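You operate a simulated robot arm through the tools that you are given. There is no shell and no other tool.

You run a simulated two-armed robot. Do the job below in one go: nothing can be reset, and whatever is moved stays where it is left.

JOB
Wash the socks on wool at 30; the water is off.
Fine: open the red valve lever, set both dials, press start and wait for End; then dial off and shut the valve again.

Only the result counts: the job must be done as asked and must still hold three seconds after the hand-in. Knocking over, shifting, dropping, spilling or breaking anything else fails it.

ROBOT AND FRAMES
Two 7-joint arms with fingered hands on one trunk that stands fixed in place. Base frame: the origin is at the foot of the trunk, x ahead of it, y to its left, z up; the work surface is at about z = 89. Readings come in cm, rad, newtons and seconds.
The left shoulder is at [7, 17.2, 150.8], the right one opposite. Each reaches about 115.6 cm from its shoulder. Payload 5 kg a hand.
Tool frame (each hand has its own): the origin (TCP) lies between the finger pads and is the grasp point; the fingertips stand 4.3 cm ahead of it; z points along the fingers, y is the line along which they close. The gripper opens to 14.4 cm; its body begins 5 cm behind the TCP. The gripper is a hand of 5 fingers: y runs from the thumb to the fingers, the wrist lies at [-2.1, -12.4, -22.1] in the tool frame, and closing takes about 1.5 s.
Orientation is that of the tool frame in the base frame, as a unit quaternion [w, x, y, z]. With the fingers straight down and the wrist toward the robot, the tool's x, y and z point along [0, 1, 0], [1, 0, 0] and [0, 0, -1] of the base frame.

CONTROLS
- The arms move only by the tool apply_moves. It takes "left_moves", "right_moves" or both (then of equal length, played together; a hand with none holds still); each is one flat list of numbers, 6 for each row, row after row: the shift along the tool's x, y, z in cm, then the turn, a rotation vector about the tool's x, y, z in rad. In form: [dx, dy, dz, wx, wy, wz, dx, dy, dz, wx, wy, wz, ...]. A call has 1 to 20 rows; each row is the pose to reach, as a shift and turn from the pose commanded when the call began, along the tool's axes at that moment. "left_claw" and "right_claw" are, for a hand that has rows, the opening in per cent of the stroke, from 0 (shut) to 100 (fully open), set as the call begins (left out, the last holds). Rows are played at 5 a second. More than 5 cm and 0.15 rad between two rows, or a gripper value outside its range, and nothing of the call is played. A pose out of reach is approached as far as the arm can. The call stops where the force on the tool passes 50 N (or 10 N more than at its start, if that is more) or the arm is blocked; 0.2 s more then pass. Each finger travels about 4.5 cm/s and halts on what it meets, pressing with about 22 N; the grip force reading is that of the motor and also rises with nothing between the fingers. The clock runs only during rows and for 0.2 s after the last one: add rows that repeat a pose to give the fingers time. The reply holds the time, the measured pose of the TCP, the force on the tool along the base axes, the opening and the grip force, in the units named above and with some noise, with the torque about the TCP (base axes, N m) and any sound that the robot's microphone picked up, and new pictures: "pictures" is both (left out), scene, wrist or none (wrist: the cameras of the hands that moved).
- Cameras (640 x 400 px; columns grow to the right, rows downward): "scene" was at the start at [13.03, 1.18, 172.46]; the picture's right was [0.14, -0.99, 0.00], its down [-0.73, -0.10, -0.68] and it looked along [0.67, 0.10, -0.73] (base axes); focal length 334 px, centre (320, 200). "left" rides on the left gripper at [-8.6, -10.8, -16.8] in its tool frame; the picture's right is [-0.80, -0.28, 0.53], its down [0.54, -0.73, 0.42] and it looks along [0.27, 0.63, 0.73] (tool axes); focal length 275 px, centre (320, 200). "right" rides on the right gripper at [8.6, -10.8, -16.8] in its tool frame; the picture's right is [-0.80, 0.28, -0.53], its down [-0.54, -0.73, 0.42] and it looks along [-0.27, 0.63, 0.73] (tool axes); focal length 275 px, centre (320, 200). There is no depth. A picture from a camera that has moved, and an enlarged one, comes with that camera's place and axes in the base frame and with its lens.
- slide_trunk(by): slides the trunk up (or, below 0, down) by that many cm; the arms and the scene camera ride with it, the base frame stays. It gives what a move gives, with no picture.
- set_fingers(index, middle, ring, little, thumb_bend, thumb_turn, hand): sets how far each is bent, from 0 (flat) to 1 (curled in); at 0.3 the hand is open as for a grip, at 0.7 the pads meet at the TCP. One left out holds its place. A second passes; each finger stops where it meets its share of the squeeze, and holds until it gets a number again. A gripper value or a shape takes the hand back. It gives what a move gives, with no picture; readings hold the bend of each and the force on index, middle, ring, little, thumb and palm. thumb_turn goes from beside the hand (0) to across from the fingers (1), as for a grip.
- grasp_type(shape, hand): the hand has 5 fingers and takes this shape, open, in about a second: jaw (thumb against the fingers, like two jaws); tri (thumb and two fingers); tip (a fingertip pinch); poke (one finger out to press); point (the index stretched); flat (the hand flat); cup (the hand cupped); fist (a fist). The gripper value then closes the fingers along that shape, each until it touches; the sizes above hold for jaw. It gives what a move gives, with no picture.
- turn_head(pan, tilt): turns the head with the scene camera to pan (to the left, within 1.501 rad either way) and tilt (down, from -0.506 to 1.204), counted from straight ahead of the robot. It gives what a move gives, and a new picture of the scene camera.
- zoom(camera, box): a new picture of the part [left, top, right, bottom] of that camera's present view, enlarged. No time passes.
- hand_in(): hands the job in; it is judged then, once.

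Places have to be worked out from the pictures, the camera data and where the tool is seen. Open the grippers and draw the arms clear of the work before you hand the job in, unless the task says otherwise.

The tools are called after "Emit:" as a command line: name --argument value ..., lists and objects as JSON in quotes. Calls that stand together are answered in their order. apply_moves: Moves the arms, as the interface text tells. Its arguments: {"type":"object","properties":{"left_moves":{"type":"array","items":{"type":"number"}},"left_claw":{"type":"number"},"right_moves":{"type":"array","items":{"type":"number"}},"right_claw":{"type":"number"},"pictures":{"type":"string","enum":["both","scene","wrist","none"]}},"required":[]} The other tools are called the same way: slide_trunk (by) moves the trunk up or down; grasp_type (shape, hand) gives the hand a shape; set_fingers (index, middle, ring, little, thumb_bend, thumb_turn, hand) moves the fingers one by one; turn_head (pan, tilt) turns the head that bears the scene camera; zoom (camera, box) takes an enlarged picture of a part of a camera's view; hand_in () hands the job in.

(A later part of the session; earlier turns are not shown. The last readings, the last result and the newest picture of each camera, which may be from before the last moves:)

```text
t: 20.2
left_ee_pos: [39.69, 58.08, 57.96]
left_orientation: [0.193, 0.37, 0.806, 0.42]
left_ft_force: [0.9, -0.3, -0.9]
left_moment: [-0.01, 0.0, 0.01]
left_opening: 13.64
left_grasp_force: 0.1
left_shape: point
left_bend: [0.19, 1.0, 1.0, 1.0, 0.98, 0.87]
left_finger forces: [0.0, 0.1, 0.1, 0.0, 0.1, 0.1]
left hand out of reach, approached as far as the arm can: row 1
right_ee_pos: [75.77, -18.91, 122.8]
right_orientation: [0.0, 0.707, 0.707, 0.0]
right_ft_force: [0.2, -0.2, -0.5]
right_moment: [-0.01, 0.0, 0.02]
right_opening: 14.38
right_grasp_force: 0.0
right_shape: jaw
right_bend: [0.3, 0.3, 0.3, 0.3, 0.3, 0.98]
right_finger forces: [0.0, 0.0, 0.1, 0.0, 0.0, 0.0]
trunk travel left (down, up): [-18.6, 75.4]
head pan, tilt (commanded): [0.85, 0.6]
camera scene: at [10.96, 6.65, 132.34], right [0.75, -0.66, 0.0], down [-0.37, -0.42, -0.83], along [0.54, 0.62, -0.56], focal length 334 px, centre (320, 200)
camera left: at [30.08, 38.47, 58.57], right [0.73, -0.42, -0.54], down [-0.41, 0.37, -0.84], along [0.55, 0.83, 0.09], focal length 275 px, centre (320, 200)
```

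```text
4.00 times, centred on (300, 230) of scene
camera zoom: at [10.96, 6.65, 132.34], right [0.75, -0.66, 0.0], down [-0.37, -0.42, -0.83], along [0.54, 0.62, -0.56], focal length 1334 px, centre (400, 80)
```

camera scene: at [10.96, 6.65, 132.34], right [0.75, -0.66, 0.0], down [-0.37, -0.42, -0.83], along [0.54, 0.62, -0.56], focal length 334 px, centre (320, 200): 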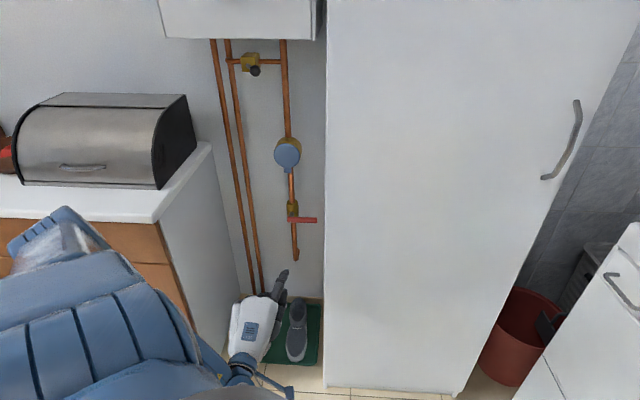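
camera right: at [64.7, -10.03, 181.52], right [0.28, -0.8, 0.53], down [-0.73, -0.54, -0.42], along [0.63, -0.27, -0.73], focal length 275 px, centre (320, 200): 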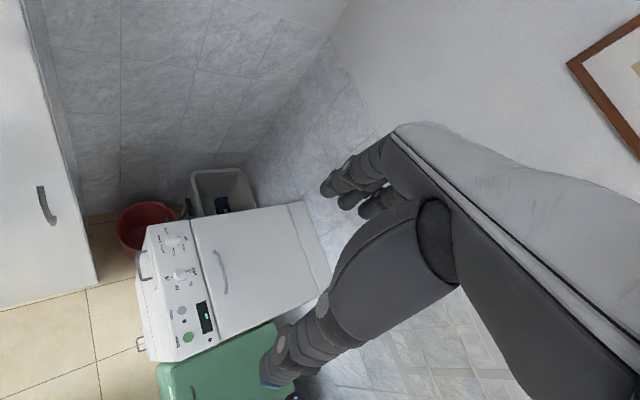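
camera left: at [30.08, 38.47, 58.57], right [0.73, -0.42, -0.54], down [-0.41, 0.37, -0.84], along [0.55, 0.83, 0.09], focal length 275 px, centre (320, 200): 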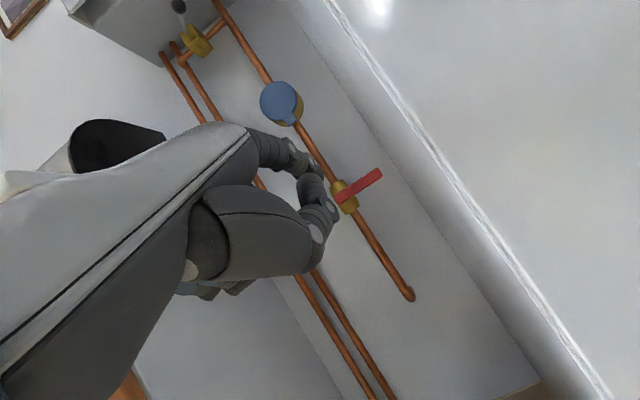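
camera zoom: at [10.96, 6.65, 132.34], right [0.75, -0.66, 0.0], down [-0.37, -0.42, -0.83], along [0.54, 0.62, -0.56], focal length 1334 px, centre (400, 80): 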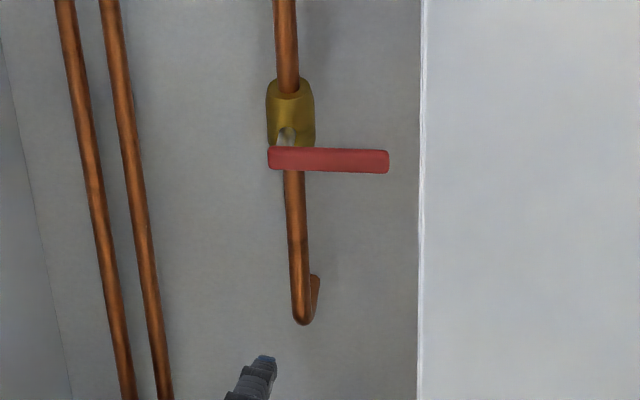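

Refined: lever at height ≈ 61, pivot near [64.6, 83.7], tip ≈ [70.9, 76.9]; the fingertip is ≈ 8 cm ahead, 6 cm above and 2 cm right of the TCP. I lower a bit and move into the gap beneath the lever level, stopping about 8 cm short to check.

Emit:
apply_moves --left_moves '[-0.4, -1.19, 3.88, 0, 0, 0, -0.8, -2.29, 7.71, 0, 0, 0, -1.2, 0.41, 11.56, 0, 0, 0, -1.6, 3.11, 15.41, 0, 0, 0, -2, 5.8, 19.26, 0, 0, 0, -2, 5.8, 19.26, 0, 0, 0]' --pictures "both"

Emit:
zoom --camera "scene" --box '[255, 190, 345, 310]'

Emit:
zoom --camera "left" --box '[200, 40, 520, 300]'

```text
t: 21.6
left_ee_pos: [55.34, 68.97, 51.82]
left_orientation: [0.193, 0.37, 0.806, 0.419]
left_ft_force: [-0.1, 0.5, -0.7]
left_moment: [0.01, 0.01, 0.0]
left_opening: 13.62
left_grasp_force: 0.1
left_shape: point
left_bend: [0.19, 1.0, 1.0, 1.0, 0.98, 0.87]
left_finger forces: [0.0, 0.0, 0.1, 0.0, 0.0, 0.1]
right_ee_pos: [75.76, -18.76, 122.74]
right_orientation: [0.001, 0.708, 0.706, 0.0]
right_ft_force: [-0.2, -1.2, 0.0]
right_moment: [-0.02, -0.01, -0.04]
right_opening: 14.37
right_grasp_force: 0.0
right_shape: jaw
right_bend: [0.3, 0.3, 0.3, 0.3, 0.3, 0.98]
right_finger forces: [0.1, 0.0, 0.0, 0.0, 0.1, 0.0]
trunk travel left (down, up): [-18.6, 75.4]
head pan, tilt (commanded): [0.85, 0.6]
camera scene: at [10.93, 6.71, 132.33], right [0.75, -0.66, 0.0], down [-0.37, -0.42, -0.83], along [0.54, 0.62, -0.56], focal length 334 px, centre (320, 200)
camera left: at [45.86, 49.39, 52.51], right [0.73, -0.42, -0.54], down [-0.41, 0.36, -0.84], along [0.55, 0.83, 0.09], focal length 275 px, centre (320, 200)
```

scene: 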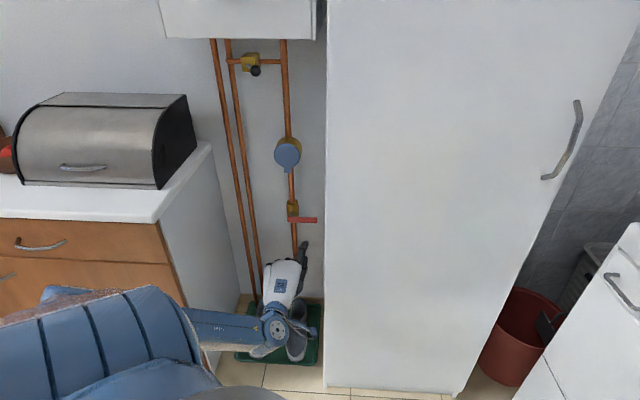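
left: 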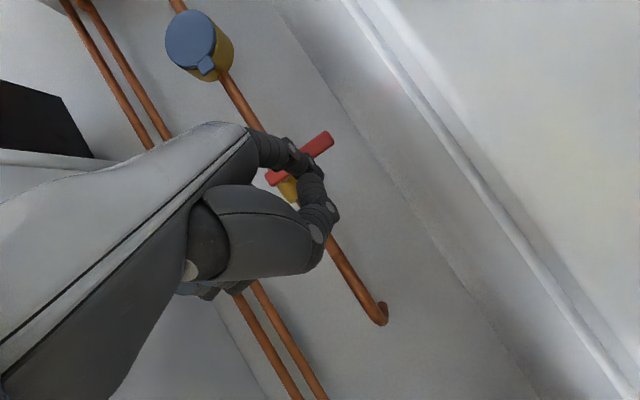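

```text
3.33 times, centred on (300, 250) of scene
camera zoom: at [10.93, 6.71, 132.33], right [0.75, -0.66, 0.0], down [-0.37, -0.42, -0.83], along [0.54, 0.62, -0.56], focal length 1112 px, centre (387, 33)
```

zoom: 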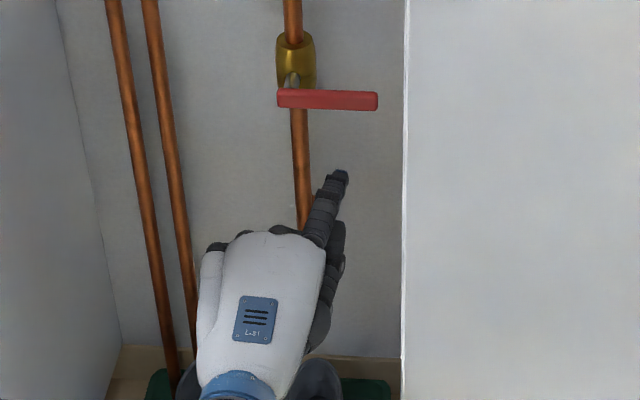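

```text
1.54 times, centred on (360, 170) of left
camera zoom: at [45.86, 49.39, 52.51], right [0.73, -0.42, -0.54], down [-0.41, 0.36, -0.84], along [0.55, 0.83, 0.09], focal length 424 px, centre (258, 246)
```

zoom: 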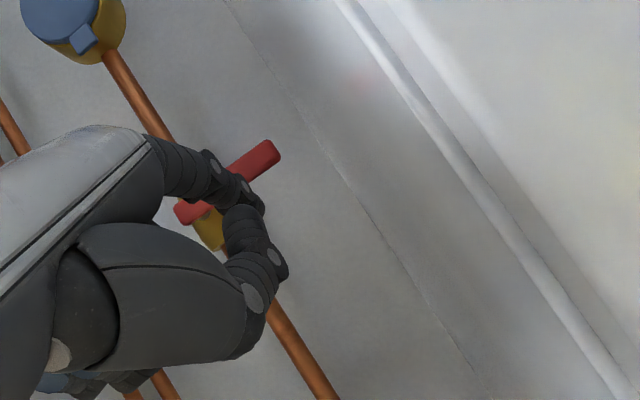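

The fingertip is at about n = 96 (8 cm short of the lever), 3–4 cm below it and near its right end. I advance 9.5 cm and drop 1 cm so the finger slides in beneath the lever.

Emit:
apply_moves --left_moves '[0, 1.19, 3.44, 0, 0, 0, 0, 3.2, 6.3, 0, 0, 0, 0, 4.63, 8.35, 0, 0, 0, 0, 4.63, 8.35, 0, 0, 0]' --pictures "both"

Emit:
zoom --camera "scene" --box '[265, 180, 335, 280]'

Emit:
zoom --camera "left" --box '[200, 40, 420, 280]'

```text
t: 22.6
left_ee_pos: [62.51, 75.08, 50.91]
left_orientation: [0.192, 0.369, 0.807, 0.42]
left_ft_force: [0.3, 0.2, -0.5]
left_moment: [0.01, -0.03, 0.0]
left_opening: 13.61
left_grasp_force: 0.0
left_shape: point
left_bend: [0.19, 1.0, 1.0, 1.0, 0.98, 0.87]
left_finger forces: [0.0, 0.0, 0.1, 0.0, 0.0, 0.0]
right_ee_pos: [75.79, -18.84, 122.75]
right_orientation: [0.0, 0.708, 0.706, 0.0]
right_ft_force: [-0.5, -0.5, 1.6]
right_moment: [0.02, -0.03, 0.0]
right_opening: 14.38
right_grasp_force: 0.1
right_shape: jaw
right_bend: [0.3, 0.3, 0.3, 0.3, 0.3, 0.98]
right_finger forces: [0.0, 0.0, 0.1, 0.0, 0.1, 0.1]
trunk travel left (down, up): [-18.6, 75.4]
head pan, tilt (commanded): [0.85, 0.6]
camera scene: at [10.93, 6.71, 132.33], right [0.75, -0.66, 0.0], down [-0.37, -0.42, -0.83], along [0.54, 0.62, -0.56], focal length 334 px, centre (320, 200)
camera left: at [53.07, 55.54, 51.4], right [0.73, -0.42, -0.54], down [-0.41, 0.37, -0.84], along [0.55, 0.83, 0.09], focal length 275 px, centre (320, 200)
```

scene: 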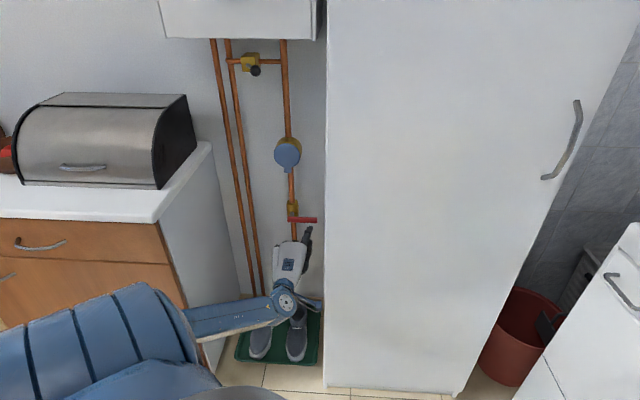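
left: 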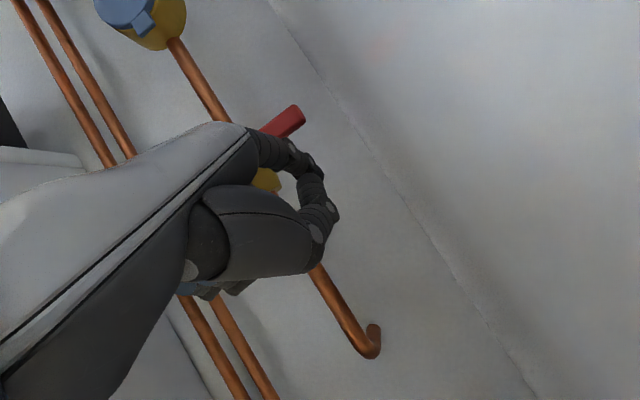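

```text
4.00 times, centred on (300, 230) of scene
camera zoom: at [10.93, 6.71, 132.33], right [0.75, -0.66, 0.0], down [-0.37, -0.42, -0.83], along [0.54, 0.62, -0.56], focal length 1334 px, centre (400, 80)
```

zoom: 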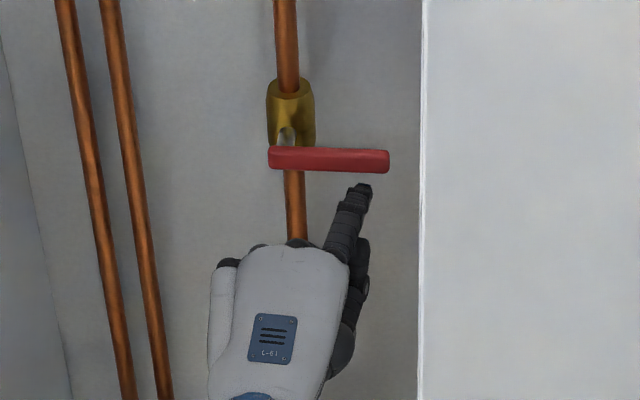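

```text
1.67 times, centred on (310, 160) of left
camera zoom: at [53.07, 55.54, 51.4], right [0.73, -0.42, -0.54], down [-0.41, 0.37, -0.84], along [0.55, 0.83, 0.09], focal length 459 px, centre (337, 267)
```

zoom: 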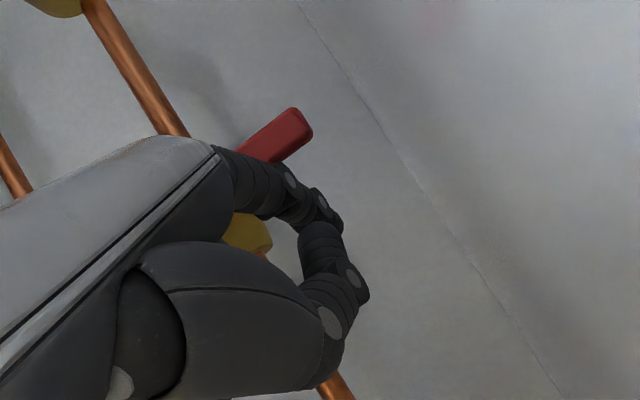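

The fingertip is now just below the lever near its end, about level with it in depth. I go in 1.5 cm more and push upward, watching whether the lever turns.

Emit:
apply_moves --left_moves '[0, 0.86, 1.23, 0, 0, 0, -0.3, 2.1, 0.36, 0, 0, 0, -0.3, 2.91, -0.21, 0, 0, 0, -0.3, 3.7, -0.76, 0, 0, 0, -0.3, 4.46, -1.3, 0, 0, 0, -0.3, 5.25, -1.85, 0, 0, 0, -0.3, 6.02, -2.39, 0, 0, 0]' --pictures "both"

Emit:
zoom --camera "scene" --box '[265, 180, 335, 280]'

Emit:
zoom --camera "left" --box '[200, 40, 420, 280]'

```text
t: 24.2
left_ee_pos: [63.98, 76.06, 56.99]
left_orientation: [0.193, 0.369, 0.807, 0.42]
left_ft_force: [-9.0, 4.5, -7.3]
left_moment: [1.09, -0.47, -2.46]
left_opening: 13.64
left_grasp_force: 0.0
left_shape: point
left_bend: [0.2, 1.0, 1.0, 1.0, 0.99, 0.87]
left_finger forces: [2.7, 0.0, 0.0, 0.1, 0.0, 0.0]
right_ee_pos: [75.89, -18.82, 122.7]
right_orientation: [0.0, 0.707, 0.707, 0.0]
right_ft_force: [-0.4, -0.4, 0.3]
right_moment: [0.01, 0.01, 0.0]
right_opening: 14.37
right_grasp_force: 0.0
right_shape: jaw
right_bend: [0.3, 0.3, 0.3, 0.3, 0.3, 0.98]
right_finger forces: [0.0, 0.0, 0.1, 0.0, 0.1, 0.1]
trunk travel left (down, up): [-18.6, 75.4]
head pan, tilt (commanded): [0.85, 0.6]
camera scene: at [10.97, 6.8, 132.32], right [0.75, -0.66, 0.0], down [-0.37, -0.43, -0.82], along [0.54, 0.62, -0.57], focal length 334 px, centre (320, 200)
camera left: at [54.48, 56.35, 57.53], right [0.73, -0.42, -0.54], down [-0.41, 0.36, -0.84], along [0.55, 0.83, 0.09], focal length 275 px, centre (320, 200)
```

scene: 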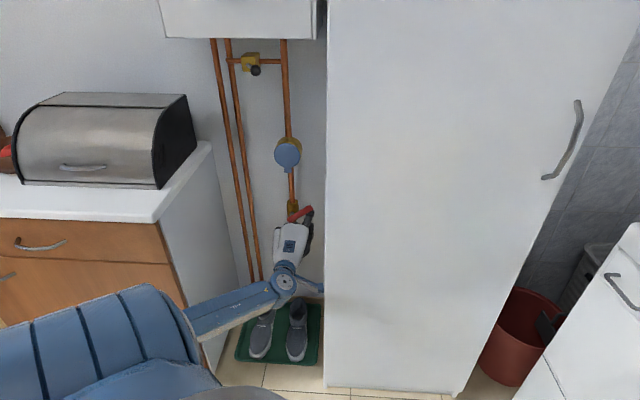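
left: 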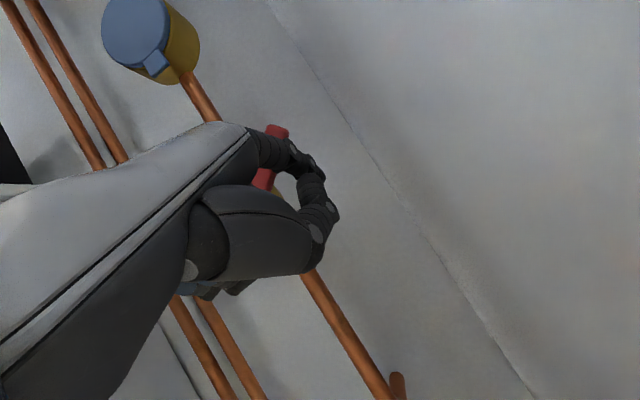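

```text
4.00 times, centred on (300, 230) of scene
camera zoom: at [10.97, 6.8, 132.32], right [0.75, -0.66, 0.0], down [-0.37, -0.43, -0.82], along [0.54, 0.62, -0.57], focal length 1334 px, centre (400, 80)
```

zoom: 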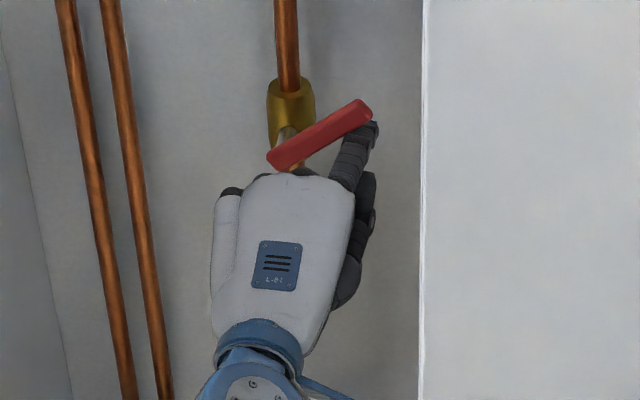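

```text
1.67 times, centred on (310, 160) of left
camera zoom: at [54.48, 56.35, 57.53], right [0.73, -0.42, -0.54], down [-0.41, 0.36, -0.84], along [0.55, 0.83, 0.09], focal length 459 px, centre (337, 267)
```

zoom: 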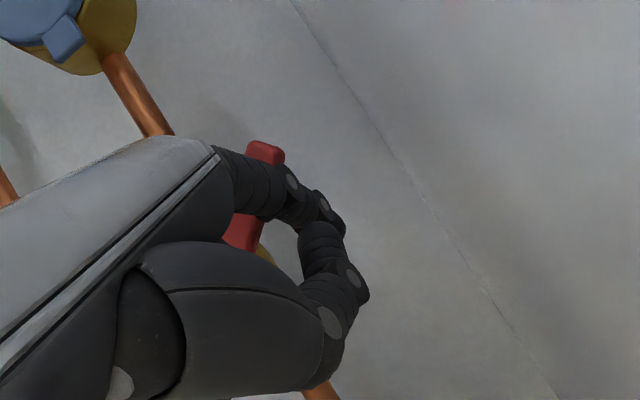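

The lever turned upward about 30° with little force, so it opens that way. I continue along the arc toward vertical.

Emit:
apply_moves --left_moves '[0.35, 0.7, -0.49, 0, 0, 0, 0.7, 1.39, -0.98, 0, 0, 0, 1.25, 2.0, -1.4, 0, 0, 0, 1.85, 2.62, -1.84, 0, 0, 0, 2.6, 3.12, -2.19, 0, 0, 0, 3.35, 3.6, -2.53, 0, 0, 0, 4.2, 3.9, -2.74, 0, 0, 0, 5.1, 4.18, -2.93, 0, 0, 0]' --pictures "both"

Emit:
zoom --camera "scene" --box '[265, 150, 335, 250]'

Emit:
zoom --camera "left" --box '[200, 40, 420, 280]'

```text
t: 26.0
left_ee_pos: [60.83, 79.63, 62.03]
left_orientation: [0.194, 0.371, 0.806, 0.419]
left_ft_force: [4.1, -5.6, -4.0]
left_moment: [0.44, 0.39, -0.17]
left_opening: 0.0
left_grasp_force: 0.0
left_shape: point
left_bend: [0.2, 1.0, 1.0, 1.0, 0.99, 0.87]
left_finger forces: [7.1, 0.0, 0.0, 0.0, 0.0, 0.0]
right_ee_pos: [75.97, -19.01, 122.65]
right_orientation: [-0.001, 0.707, 0.707, -0.001]
right_ft_force: [-0.2, -0.8, 0.9]
right_moment: [0.06, 0.0, 0.0]
right_opening: 14.35
right_grasp_force: 0.0
right_shape: jaw
right_bend: [0.3, 0.3, 0.3, 0.3, 0.3, 0.98]
right_finger forces: [0.1, 0.0, 0.1, 0.0, 0.0, 0.1]
trunk travel left (down, up): [-18.6, 75.4]
head pan, tilt (commanded): [0.85, 0.6]
camera scene: at [11.05, 6.69, 132.32], right [0.75, -0.66, 0.0], down [-0.37, -0.42, -0.82], along [0.54, 0.62, -0.57], focal length 334 px, centre (320, 200)
camera left: at [51.3, 60.05, 62.6], right [0.73, -0.43, -0.54], down [-0.41, 0.37, -0.84], along [0.55, 0.83, 0.09], focal length 275 px, centre (320, 200)
```

scene: 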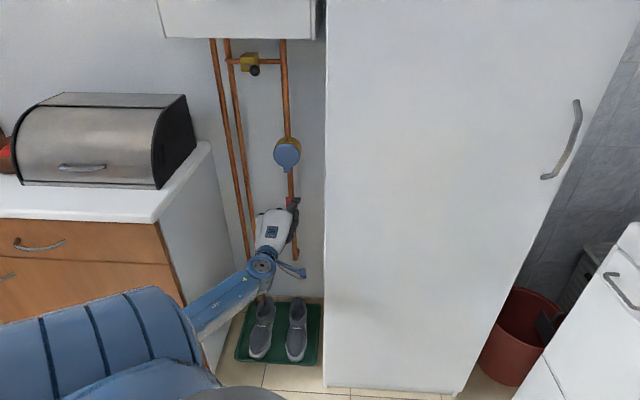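
left: 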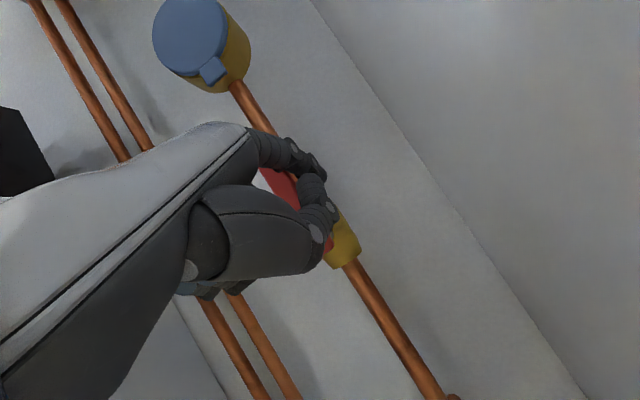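

```text
4.00 times, centred on (300, 200) of scene
camera zoom: at [11.05, 6.69, 132.32], right [0.75, -0.66, 0.0], down [-0.37, -0.42, -0.82], along [0.54, 0.62, -0.57], focal length 1334 px, centre (400, 200)
```

zoom: 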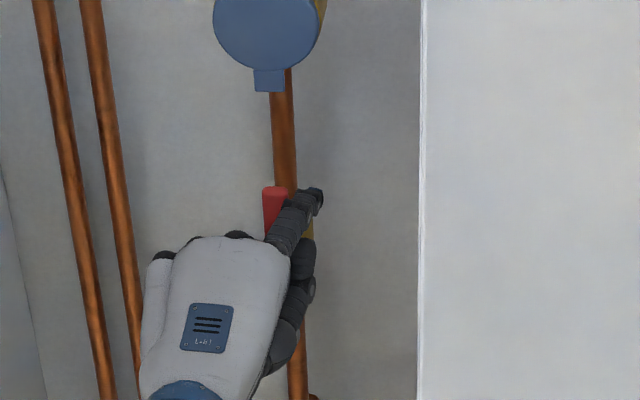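

```text
1.67 times, centred on (310, 160) of left
camera zoom: at [51.3, 60.05, 62.6], right [0.73, -0.43, -0.54], down [-0.41, 0.37, -0.84], along [0.55, 0.83, 0.09], focal length 459 px, centre (337, 267)
```

zoom: 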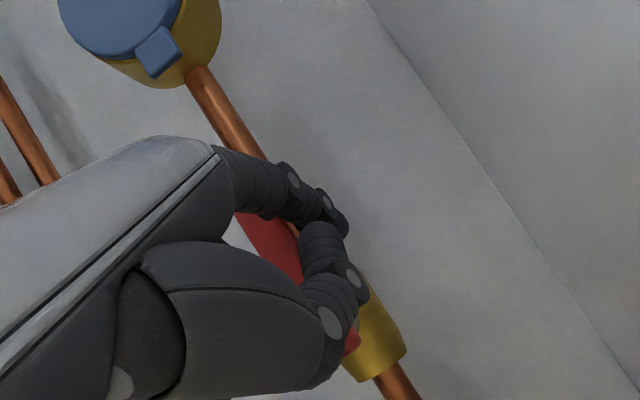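

The lever now looks vertical, parallel to the pipe. I push about 1 cm more to the left to check that it has reached its stop.

Emit:
apply_moves --left_moves '[0.5, 0.05, -0.04, 0, 0, 0, 1.0, 0.1, -0.07, 0, 0, 0, 1.0, 0.1, -0.07, 0, 0, 0]' --pictures "none"

Emit:
zoom --camera "scene" --box '[265, 150, 335, 250]'

```text
t: 26.8
left_ee_pos: [60.16, 80.28, 62.12]
left_orientation: [0.193, 0.372, 0.806, 0.418]
left_ft_force: [18.7, -25.9, -6.1]
left_moment: [1.85, 1.63, -0.91]
left_opening: 0.0
left_grasp_force: 0.0
left_shape: point
left_bend: [0.2, 1.0, 1.0, 1.0, 0.98, 0.87]
left_finger forces: [31.1, 0.0, 0.0, 0.0, 1.4, 0.0]
right_ee_pos: [75.93, -19.03, 122.67]
right_orientation: [-0.001, 0.707, 0.707, 0.0]
right_ft_force: [-0.4, 0.1, 0.2]
right_moment: [-0.03, 0.0, 0.03]
right_opening: 14.36
right_grasp_force: 0.1
right_shape: jaw
right_bend: [0.3, 0.3, 0.3, 0.3, 0.3, 0.98]
right_finger forces: [0.0, 0.1, 0.0, 0.0, 0.0, 0.1]
trunk travel left (down, up): [-18.6, 75.4]
head pan, tilt (commanded): [0.85, 0.6]
```

```text
4.00 times, centred on (300, 200) of scene
camera zoom: at [11.18, 6.55, 132.32], right [0.75, -0.66, 0.0], down [-0.38, -0.42, -0.82], along [0.54, 0.62, -0.57], focal length 1334 px, centre (400, 200)
```

zoom: 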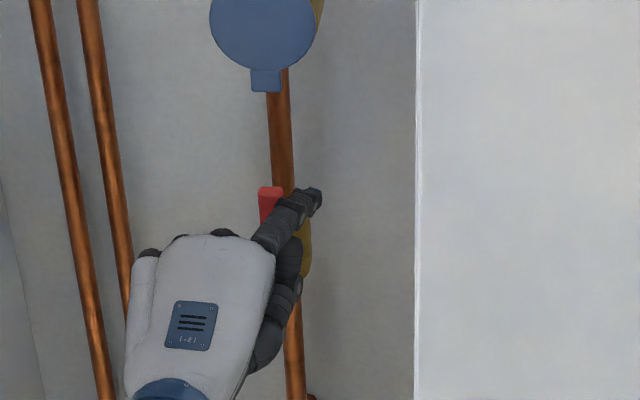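

The force rose to 33 N with hardly any motion, so the lever is at its open stop (vertical). I move the finger off to the right and back the hand out of the gap.

Emit:
apply_moves --left_moves '[-1.5, 0, 0, 0, 0, 0, -3, -0.5, -0.7, 0, 0, 0, -3.5, -2.3, -3.28, 0, 0, 0, -3.5, -4.6, -6.55, 0, 0, 0, -3.5, -6.9, -9.83, 0, 0, 0, -3.5, -9.2, -13.1, 0, 0, 0, -3.5, -11.5, -16.4, 0, 0, 0, -3.5, -13.8, -19.7, 0, 0, 0, -3.5, -16.1, -22.9, 0, 0, 0, -3.5, -18.4, -26.2, 0, 0, 0]' --pictures "scene"

Emit:
zoom --camera "scene" --box '[255, 120, 345, 250]'

```text
t: 29.1
left_ee_pos: [42.91, 61.04, 68.71]
left_orientation: [0.193, 0.415, 0.749, 0.479]
left_ft_force: [0.5, -2.4, 2.3]
left_moment: [-0.01, 0.21, 0.21]
left_opening: 0.0
left_grasp_force: 0.1
left_shape: point
left_bend: [0.19, 1.0, 1.0, 1.0, 0.99, 0.87]
left_finger forces: [0.1, 0.1, 0.0, 0.0, 0.0, 0.0]
right_ee_pos: [75.93, -19.05, 122.97]
right_orientation: [0.001, 0.712, 0.702, -0.002]
right_ft_force: [-1.7, -5.4, 0.0]
right_moment: [0.48, -0.11, -0.03]
right_opening: 14.39
right_grasp_force: 0.1
right_shape: jaw
right_bend: [0.3, 0.3, 0.3, 0.3, 0.3, 0.98]
right_finger forces: [0.0, 0.0, 0.1, 0.1, 0.0, 0.0]
trunk travel left (down, up): [-18.6, 75.4]
head pan, tilt (commanded): [0.85, 0.6]
stopped in row 10 (left hand): the arm was blocked; the commanded pose is now the measured one
camera scene: at [11.3, 7.24, 132.44], right [0.75, -0.66, 0.0], down [-0.38, -0.43, -0.82], along [0.54, 0.62, -0.57], focal length 334 px, centre (320, 200)
```

scene: 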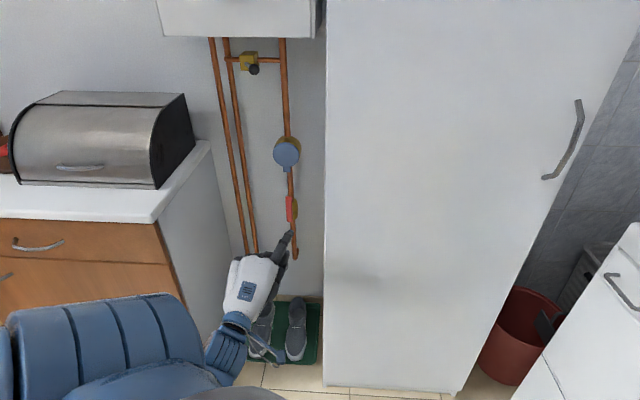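

```text
3.08 times, centred on (300, 185) of scene
camera zoom: at [11.3, 7.24, 132.44], right [0.75, -0.66, 0.0], down [-0.38, -0.43, -0.82], along [0.54, 0.62, -0.57], focal length 1026 px, centre (382, 246)
```

zoom: 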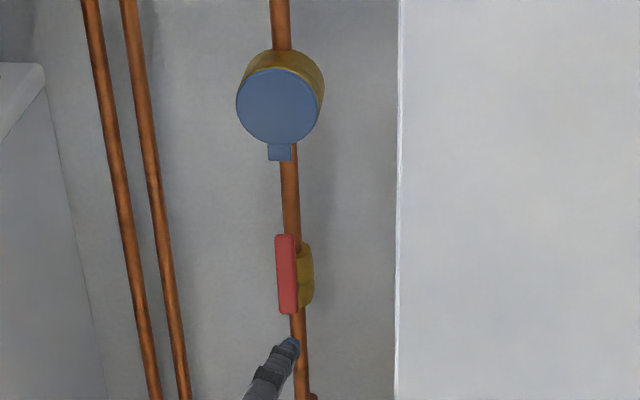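

The lever is now vertical — water open. The arm reported being blocked at the end of the retreat, so I look around the left elbow.

Emit:
turn_head --pan 1.45 --tilt 0.75

```text
t: 30.1
left_ee_pos: [42.81, 61.38, 67.51]
left_orientation: [0.192, 0.415, 0.753, 0.473]
left_ft_force: [0.5, 0.8, 0.6]
left_moment: [-0.03, 0.02, -0.01]
left_opening: 0.01
left_grasp_force: 0.0
left_shape: point
left_bend: [0.19, 1.0, 1.0, 1.0, 0.99, 0.87]
left_finger forces: [0.0, 0.0, 0.1, 0.0, 0.0, 0.1]
right_ee_pos: [76.29, -18.03, 122.6]
right_orientation: [0.001, 0.708, 0.706, -0.006]
right_ft_force: [-0.8, 0.4, -0.1]
right_moment: [0.01, 0.04, -0.02]
right_opening: 14.35
right_grasp_force: 0.0
right_shape: jaw
right_bend: [0.3, 0.3, 0.3, 0.3, 0.3, 0.98]
right_finger forces: [0.1, 0.0, 0.0, 0.0, 0.0, 0.0]
trunk travel left (down, up): [-18.6, 75.4]
head pan, tilt (commanded): [1.45, 0.75]
camera scene: at [6.83, 9.5, 130.93], right [0.99, -0.12, 0.0], down [-0.09, -0.68, -0.72], along [0.08, 0.72, -0.69], focal length 334 px, centre (320, 200)
```

scene: 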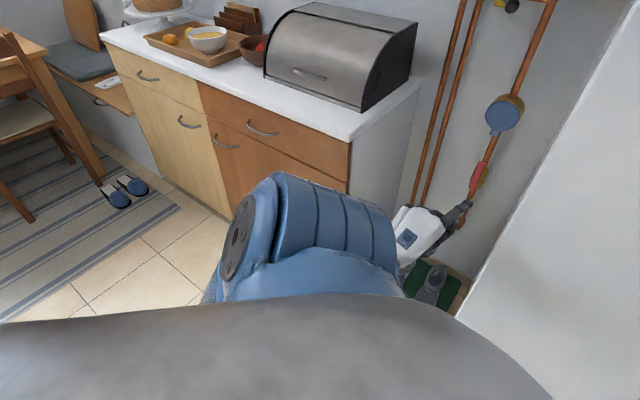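

The elbow is tucked close to the robot's own body, clear of the counter; that was likely the block. I move the left hand slightly forward to relieve it, then raise the trunk 30 cm for working on the washer panel.

Emit:
apply_moves --left_moves '[0, 1.0, 1.4, 0, 0, 0, 0, 1.7, 2.4, 0, 0, 0, 0, 1.7, 2.4, 0, 0, 0]' --pictures "none"

Emit:
slide_trunk --by 30

Emit:
turn_head --pan 0.6 --tilt 0.75

Emit:
turn_head --pan -0.1 --tilt 0.75

```text
t: 30.9
left_ee_pos: [44.39, 62.11, 68.3]
left_orientation: [0.192, 0.412, 0.755, 0.474]
left_ft_force: [-0.3, -0.7, 0.6]
left_moment: [-0.06, 0.04, 0.04]
left_opening: 0.01
left_grasp_force: 0.0
left_shape: point
left_bend: [0.19, 1.0, 1.0, 1.0, 0.99, 0.87]
left_finger forces: [0.1, 0.1, 0.1, 0.0, 0.0, 0.0]
right_ee_pos: [75.64, -19.28, 122.86]
right_orientation: [0.0, 0.708, 0.706, 0.0]
right_ft_force: [0.4, -0.2, 1.1]
right_moment: [0.08, -0.03, -0.04]
right_opening: 14.37
right_grasp_force: 0.1
right_shape: jaw
right_bend: [0.3, 0.3, 0.3, 0.3, 0.3, 0.98]
right_finger forces: [0.0, 0.1, 0.1, 0.0, 0.0, 0.1]
trunk travel left (down, up): [-18.6, 75.4]
head pan, tilt (commanded): [1.45, 0.75]
```

```text
t: 33.9
left_ee_pos: [44.52, 62.22, 98.26]
left_orientation: [0.191, 0.412, 0.755, 0.474]
left_ft_force: [0.5, 0.7, 0.1]
left_moment: [0.0, 0.0, 0.02]
left_opening: 0.0
left_grasp_force: 0.0
left_shape: point
left_bend: [0.19, 1.0, 1.0, 1.0, 0.99, 0.87]
left_finger forces: [0.0, 0.0, 0.1, 0.0, 0.0, 0.0]
right_ee_pos: [75.8, -19.2, 152.83]
right_orientation: [0.0, 0.708, 0.706, 0.0]
right_ft_force: [-0.7, 1.0, 0.2]
right_moment: [0.02, -0.02, 0.0]
right_opening: 14.36
right_grasp_force: 0.1
right_shape: jaw
right_bend: [0.3, 0.3, 0.3, 0.3, 0.3, 0.98]
right_finger forces: [0.0, 0.0, 0.0, 0.0, 0.0, 0.0]
trunk travel left (down, up): [-48.6, 45.4]
head pan, tilt (commanded): [1.45, 0.75]
```

```text
t: 35.1
left_ee_pos: [44.42, 62.29, 98.29]
left_orientation: [0.192, 0.412, 0.754, 0.474]
left_ft_force: [-0.3, 0.8, 1.0]
left_moment: [0.01, -0.01, -0.01]
left_opening: 0.01
left_grasp_force: 0.2
left_shape: point
left_bend: [0.19, 1.0, 1.0, 1.0, 0.99, 0.87]
left_finger forces: [0.1, 0.1, 0.0, 0.0, 0.0, 0.0]
right_ee_pos: [75.66, -19.14, 152.78]
right_orientation: [-0.001, 0.708, 0.706, -0.001]
right_ft_force: [0.3, 0.3, 0.1]
right_moment: [-0.02, -0.01, 0.01]
right_opening: 14.38
right_grasp_force: 0.0
right_shape: jaw
right_bend: [0.3, 0.3, 0.3, 0.3, 0.3, 0.98]
right_finger forces: [0.0, 0.0, 0.0, 0.0, 0.0, 0.1]
trunk travel left (down, up): [-48.6, 45.4]
head pan, tilt (commanded): [0.6, 0.75]
camera scene: at [11.97, 4.75, 161.04], right [0.57, -0.82, 0.0], down [-0.56, -0.39, -0.73], along [0.6, 0.41, -0.68], focal length 334 px, centre (320, 200)
```

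scene: 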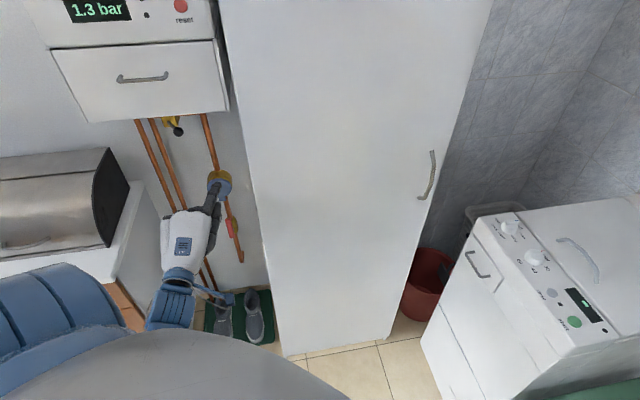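

```text
t: 36.1
left_ee_pos: [44.37, 62.16, 98.3]
left_orientation: [0.191, 0.411, 0.755, 0.474]
left_ft_force: [0.3, 0.6, -0.1]
left_moment: [0.0, 0.02, -0.03]
left_opening: 0.0
left_grasp_force: 0.1
left_shape: point
left_bend: [0.19, 1.0, 1.0, 1.0, 0.99, 0.87]
left_finger forces: [0.1, 0.0, 0.0, 0.1, 0.0, 0.1]
right_ee_pos: [75.7, -19.04, 152.72]
right_orientation: [0.0, 0.708, 0.706, 0.0]
right_ft_force: [0.0, -0.2, 0.1]
right_moment: [-0.02, -0.01, 0.02]
right_opening: 14.36
right_grasp_force: 0.0
right_shape: jaw
right_bend: [0.3, 0.3, 0.3, 0.3, 0.3, 0.98]
right_finger forces: [0.0, 0.0, 0.0, 0.1, 0.0, 0.0]
trunk travel left (down, up): [-48.6, 45.4]
head pan, tilt (commanded): [-0.099, 0.75]
camera scene: at [13.38, -0.75, 161.04], right [-0.1, -1.0, 0.0], down [-0.68, 0.07, -0.73], along [0.73, -0.07, -0.68], focal length 334 px, centre (320, 200)
```

scene: 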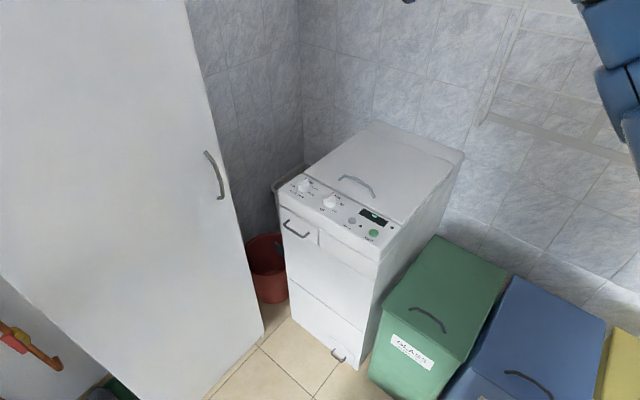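

Both arms are clear. Now I examine the washer panel closely from this viewpoint.

Emit:
zoom --camera "scene" --box '[270, 165, 400, 250]'

Emit:
zoom --camera "scene" --box '[280, 170, 350, 220]'

Emit:
zoom --camera "right" --box '[130, 210, 230, 370]'

```text
4.71 times, centred on (335, 208) of scene
camera zoom: at [13.38, -0.75, 161.04], right [-0.1, -1.0, 0.0], down [-0.68, 0.07, -0.73], along [0.73, -0.07, -0.68], focal length 1570 px, centre (249, 165)
```

zoom: 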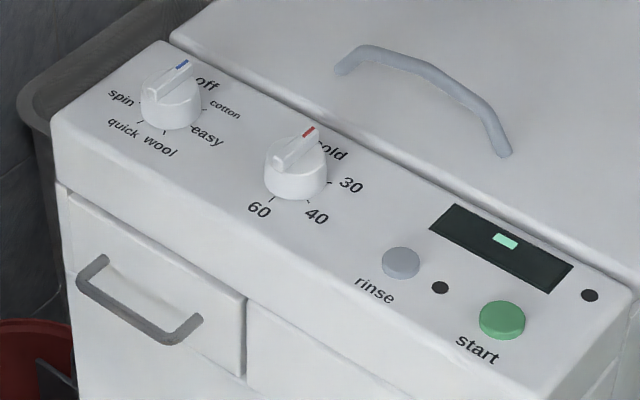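

```text
8.00 times, centred on (315, 195) of scene
camera zoom: at [13.38, -0.75, 161.04], right [-0.1, -1.0, 0.0], down [-0.68, 0.07, -0.73], along [0.73, -0.07, -0.68], focal length 2669 px, centre (360, 240)
```

zoom: 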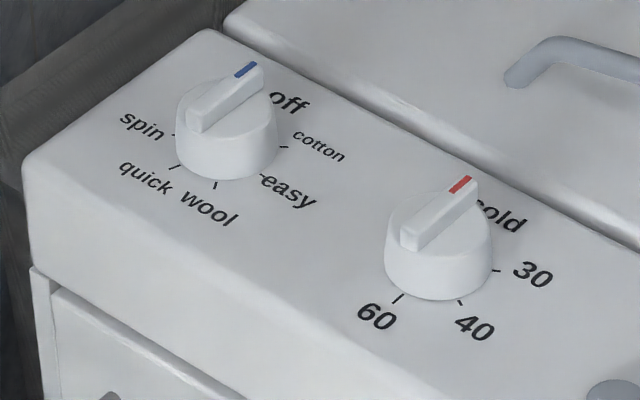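

```text
2.50 times, centred on (180, 290) of right
camera zoom: at [64.89, -10.48, 169.47], right [0.28, -0.8, 0.53], down [-0.73, -0.54, -0.42], along [0.63, -0.27, -0.73], focal length 688 px, centre (670, -25)
```

zoom: 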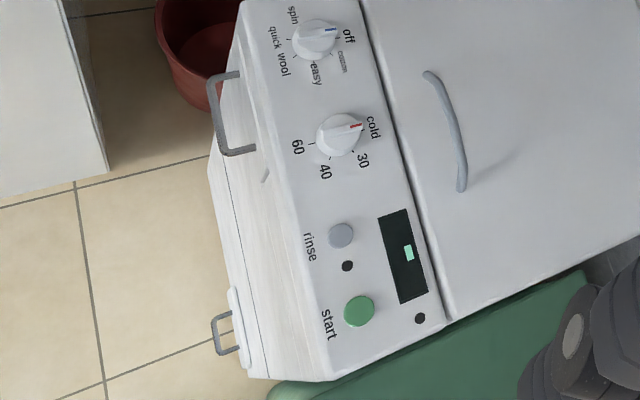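

From the ticks I get: program dial centre ≈ [97.3, -3.5], steps of 50° clockwise from off (wool = 150°); temperature dial centre ≈ [89.5, -11.3], 60° per step (30 = 60°); knob tops ≈ z 91. I'll shape the right hand and bring it lower into view to learn its fingertip geometry.

Emit:
grasp_type --shape "poke" --hand "right"

Emit:
apply_moves --right_moves '[1.5, 1.5, 4, 0, 0, 0, 3, 3, 8, 0, 0, 0, 4.5, 4.5, 12, 0, 0, 0, 6, 6, 16, 0, 0, 0, 7, 8, 20, 0, 0, 0, 8, 10, 24, 0, 0, 0, 8, 10, 28, 0, 0, 0]' --pictures "both"

```text
t: 37.0
left_ee_pos: [44.48, 62.3, 98.24]
left_orientation: [0.191, 0.411, 0.755, 0.474]
left_ft_force: [-0.2, 0.0, -0.5]
left_moment: [0.03, 0.01, 0.01]
left_opening: 0.0
left_grasp_force: 0.0
left_shape: point
left_bend: [0.19, 1.0, 1.0, 1.0, 0.99, 0.87]
left_finger forces: [0.0, 0.0, 0.1, 0.0, 0.1, 0.0]
right_ee_pos: [75.75, -19.06, 152.74]
right_orientation: [0.0, 0.709, 0.705, 0.001]
right_ft_force: [0.7, 0.2, 0.2]
right_moment: [0.0, 0.01, 0.01]
right_opening: 0.0
right_grasp_force: 0.1
right_shape: poke
right_bend: [0.7, 0.7, 0.99, 0.99, 1.0, 1.0]
right_finger forces: [0.0, 0.0, 0.0, 0.0, 0.0, 0.0]
trunk travel left (down, up): [-48.6, 45.4]
head pan, tilt (commanded): [-0.099, 0.75]
```

```text
t: 38.6
left_ee_pos: [44.39, 62.08, 98.34]
left_orientation: [0.191, 0.412, 0.754, 0.474]
left_ft_force: [-0.2, 0.1, 0.7]
left_moment: [0.0, 0.04, 0.01]
left_opening: 0.02
left_grasp_force: 0.0
left_shape: point
left_bend: [0.19, 1.0, 1.0, 1.0, 0.99, 0.87]
left_finger forces: [0.0, 0.0, 0.0, 0.1, 0.0, 0.0]
right_ee_pos: [86.12, -11.15, 124.89]
right_orientation: [0.0, 0.708, 0.706, 0.001]
right_ft_force: [0.2, 0.0, 0.5]
right_moment: [0.01, 0.03, 0.0]
right_opening: 0.01
right_grasp_force: 0.0
right_shape: poke
right_bend: [0.7, 0.7, 0.99, 0.99, 1.0, 1.0]
right_finger forces: [0.0, 0.0, 0.0, 0.0, 0.1, 0.1]
trunk travel left (down, up): [-48.6, 45.4]
head pan, tilt (commanded): [-0.099, 0.75]
camera scene: at [13.45, -0.83, 161.05], right [-0.1, -1.0, 0.0], down [-0.68, 0.07, -0.73], along [0.73, -0.07, -0.68], focal length 334 px, centre (320, 200)
camera right: at [75.2, -2.57, 141.63], right [0.28, -0.8, 0.53], down [-0.73, -0.54, -0.42], along [0.63, -0.27, -0.73], focal length 275 px, centre (320, 200)
```

scene: 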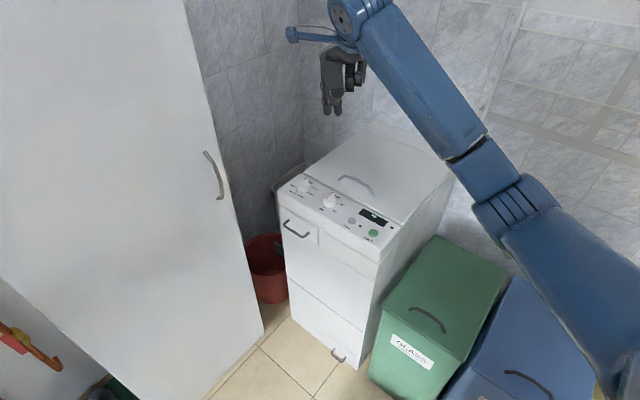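
right: 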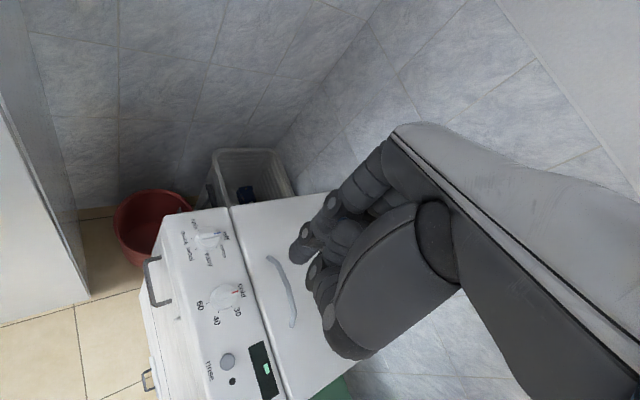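

The poke hand is visible now. I zoom in from both cameras to locate the pointing fingertip(s) relative to the TCP at [86.1, -11.2, 124.9].

Emit:
zoom --camera "scene" --box '[290, 20, 390, 130]'

Emit:
zoom --camera "right" --box '[240, 160, 420, 380]'

```text
3.64 times, centred on (340, 75) of scene
camera zoom: at [13.45, -0.83, 161.05], right [-0.1, -1.0, 0.0], down [-0.68, 0.07, -0.73], along [0.73, -0.07, -0.68], focal length 1213 px, centre (247, 654)
```

zoom: 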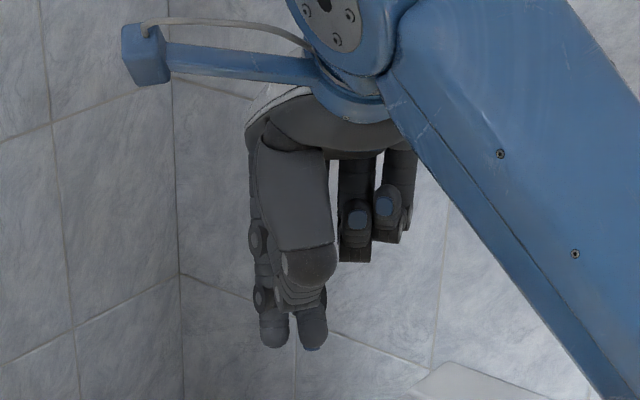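

```text
1.82 times, centred on (330, 270) of right
camera zoom: at [75.2, -2.57, 141.63], right [0.28, -0.8, 0.53], down [-0.73, -0.54, -0.42], along [0.63, -0.27, -0.73], focal length 500 px, centre (302, 73)
```

zoom: 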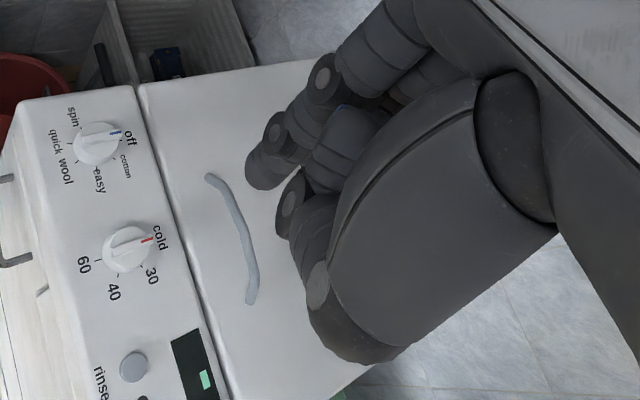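

In "poke" both index and middle extend, tips ≈ 4.2 cm below the TCP at x ±1.35. I curl the middle finger so only the index sticks out, and zoom closely at the knobs to learn their shape.

Emit:
set_fingers --hand "right" --middle 1.0

Emit:
zoom --camera "scene" --box '[292, 174, 322, 196]'

Emit:
zoom --camera "right" --box '[170, 200, 260, 340]'

Emit:
zoom --camera "scene" --box '[290, 20, 390, 130]'

```text
t: 39.6
left_ee_pos: [44.43, 62.14, 98.35]
left_orientation: [0.191, 0.413, 0.754, 0.473]
left_ft_force: [-0.8, 0.8, -0.8]
left_moment: [0.02, -0.02, -0.02]
left_opening: 0.0
left_grasp_force: 0.1
left_shape: point
left_bend: [0.19, 1.0, 1.0, 1.0, 0.99, 0.87]
left_finger forces: [0.0, 0.0, 0.1, 0.0, 0.0, 0.0]
right_ee_pos: [85.95, -11.17, 124.98]
right_orientation: [0.0, 0.708, 0.706, 0.0]
right_ft_force: [0.6, 0.1, -0.8]
right_moment: [0.02, 0.03, 0.01]
right_opening: 4.88
right_grasp_force: 0.1
right_shape: fingers
right_bend: [0.7, 0.8, 0.99, 0.99, 1.0, 1.0]
right_finger forces: [0.0, 0.0, 0.0, 0.0, 0.0, 0.0]
trunk travel left (down, up): [-48.6, 45.4]
head pan, tilt (commanded): [-0.099, 0.75]
```

```text
16.00 times, centred on (307, 185) of scene
camera zoom: at [13.4, -0.76, 161.04], right [-0.1, -1.0, 0.0], down [-0.68, 0.07, -0.73], along [0.73, -0.07, -0.68], focal length 5337 px, centre (528, 440)
```

zoom: 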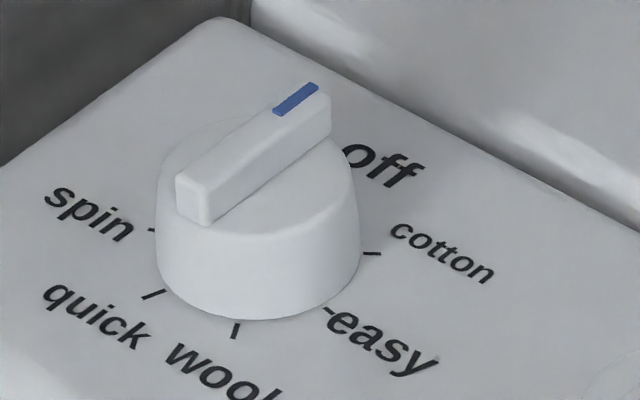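

```text
2.86 times, centred on (215, 270) of right
camera zoom: at [75.17, -2.5, 141.6], right [0.28, -0.8, 0.53], down [-0.73, -0.54, -0.42], along [0.63, -0.27, -0.73], focal length 786 px, centre (620, 0)
```

zoom: 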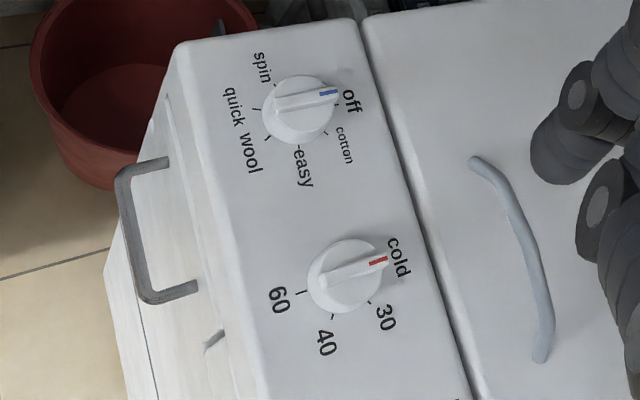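

```text
3.64 times, centred on (340, 75) of scene
camera zoom: at [13.4, -0.76, 161.04], right [-0.1, -1.0, 0.0], down [-0.68, 0.07, -0.73], along [0.73, -0.07, -0.68], focal length 1213 px, centre (247, 654)
```

zoom: 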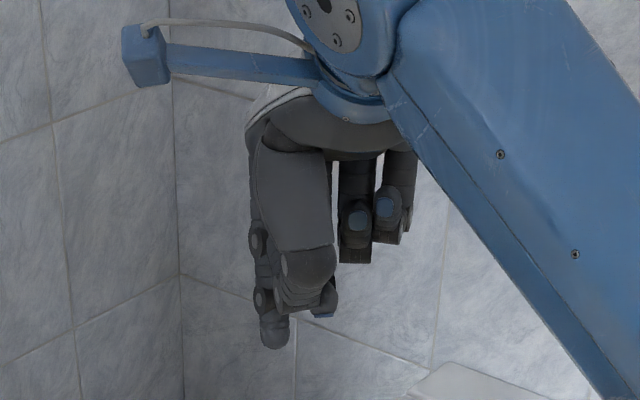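

Only the index now extends (tip ≈ 4.2 cm below the TCP, 1.4 cm toward +y). The knobs are ≈ 4.2 cm wide with a ridge from z ≈ 90.6 to 91.5; I'll zoom in on the temperature knob to fix its centre as precisely.

Emit:
zoom --camera "scene" --box '[315, 188, 345, 210]'

Emit:
zoom --camera "scene" --box '[345, 200, 395, 240]'

```text
16.00 times, centred on (330, 199) of scene
camera zoom: at [13.4, -0.76, 161.04], right [-0.1, -1.0, 0.0], down [-0.68, 0.07, -0.73], along [0.73, -0.07, -0.68], focal length 5337 px, centre (160, 216)
```

zoom: 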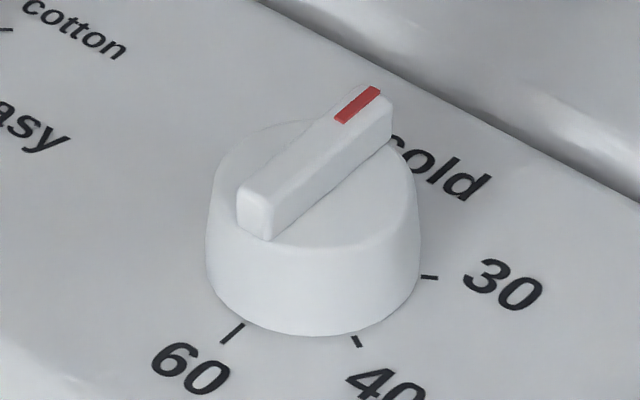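

```text
10.00 times, centred on (370, 220) of scene
camera zoom: at [13.4, -0.76, 161.04], right [-0.1, -1.0, 0.0], down [-0.68, 0.07, -0.73], along [0.73, -0.07, -0.68], focal length 3336 px, centre (-180, 0)
```

zoom: 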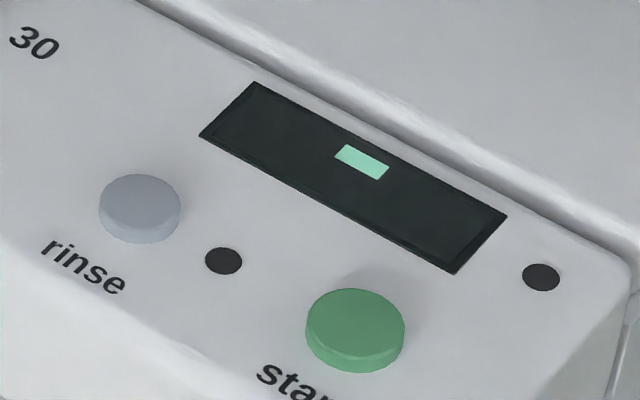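

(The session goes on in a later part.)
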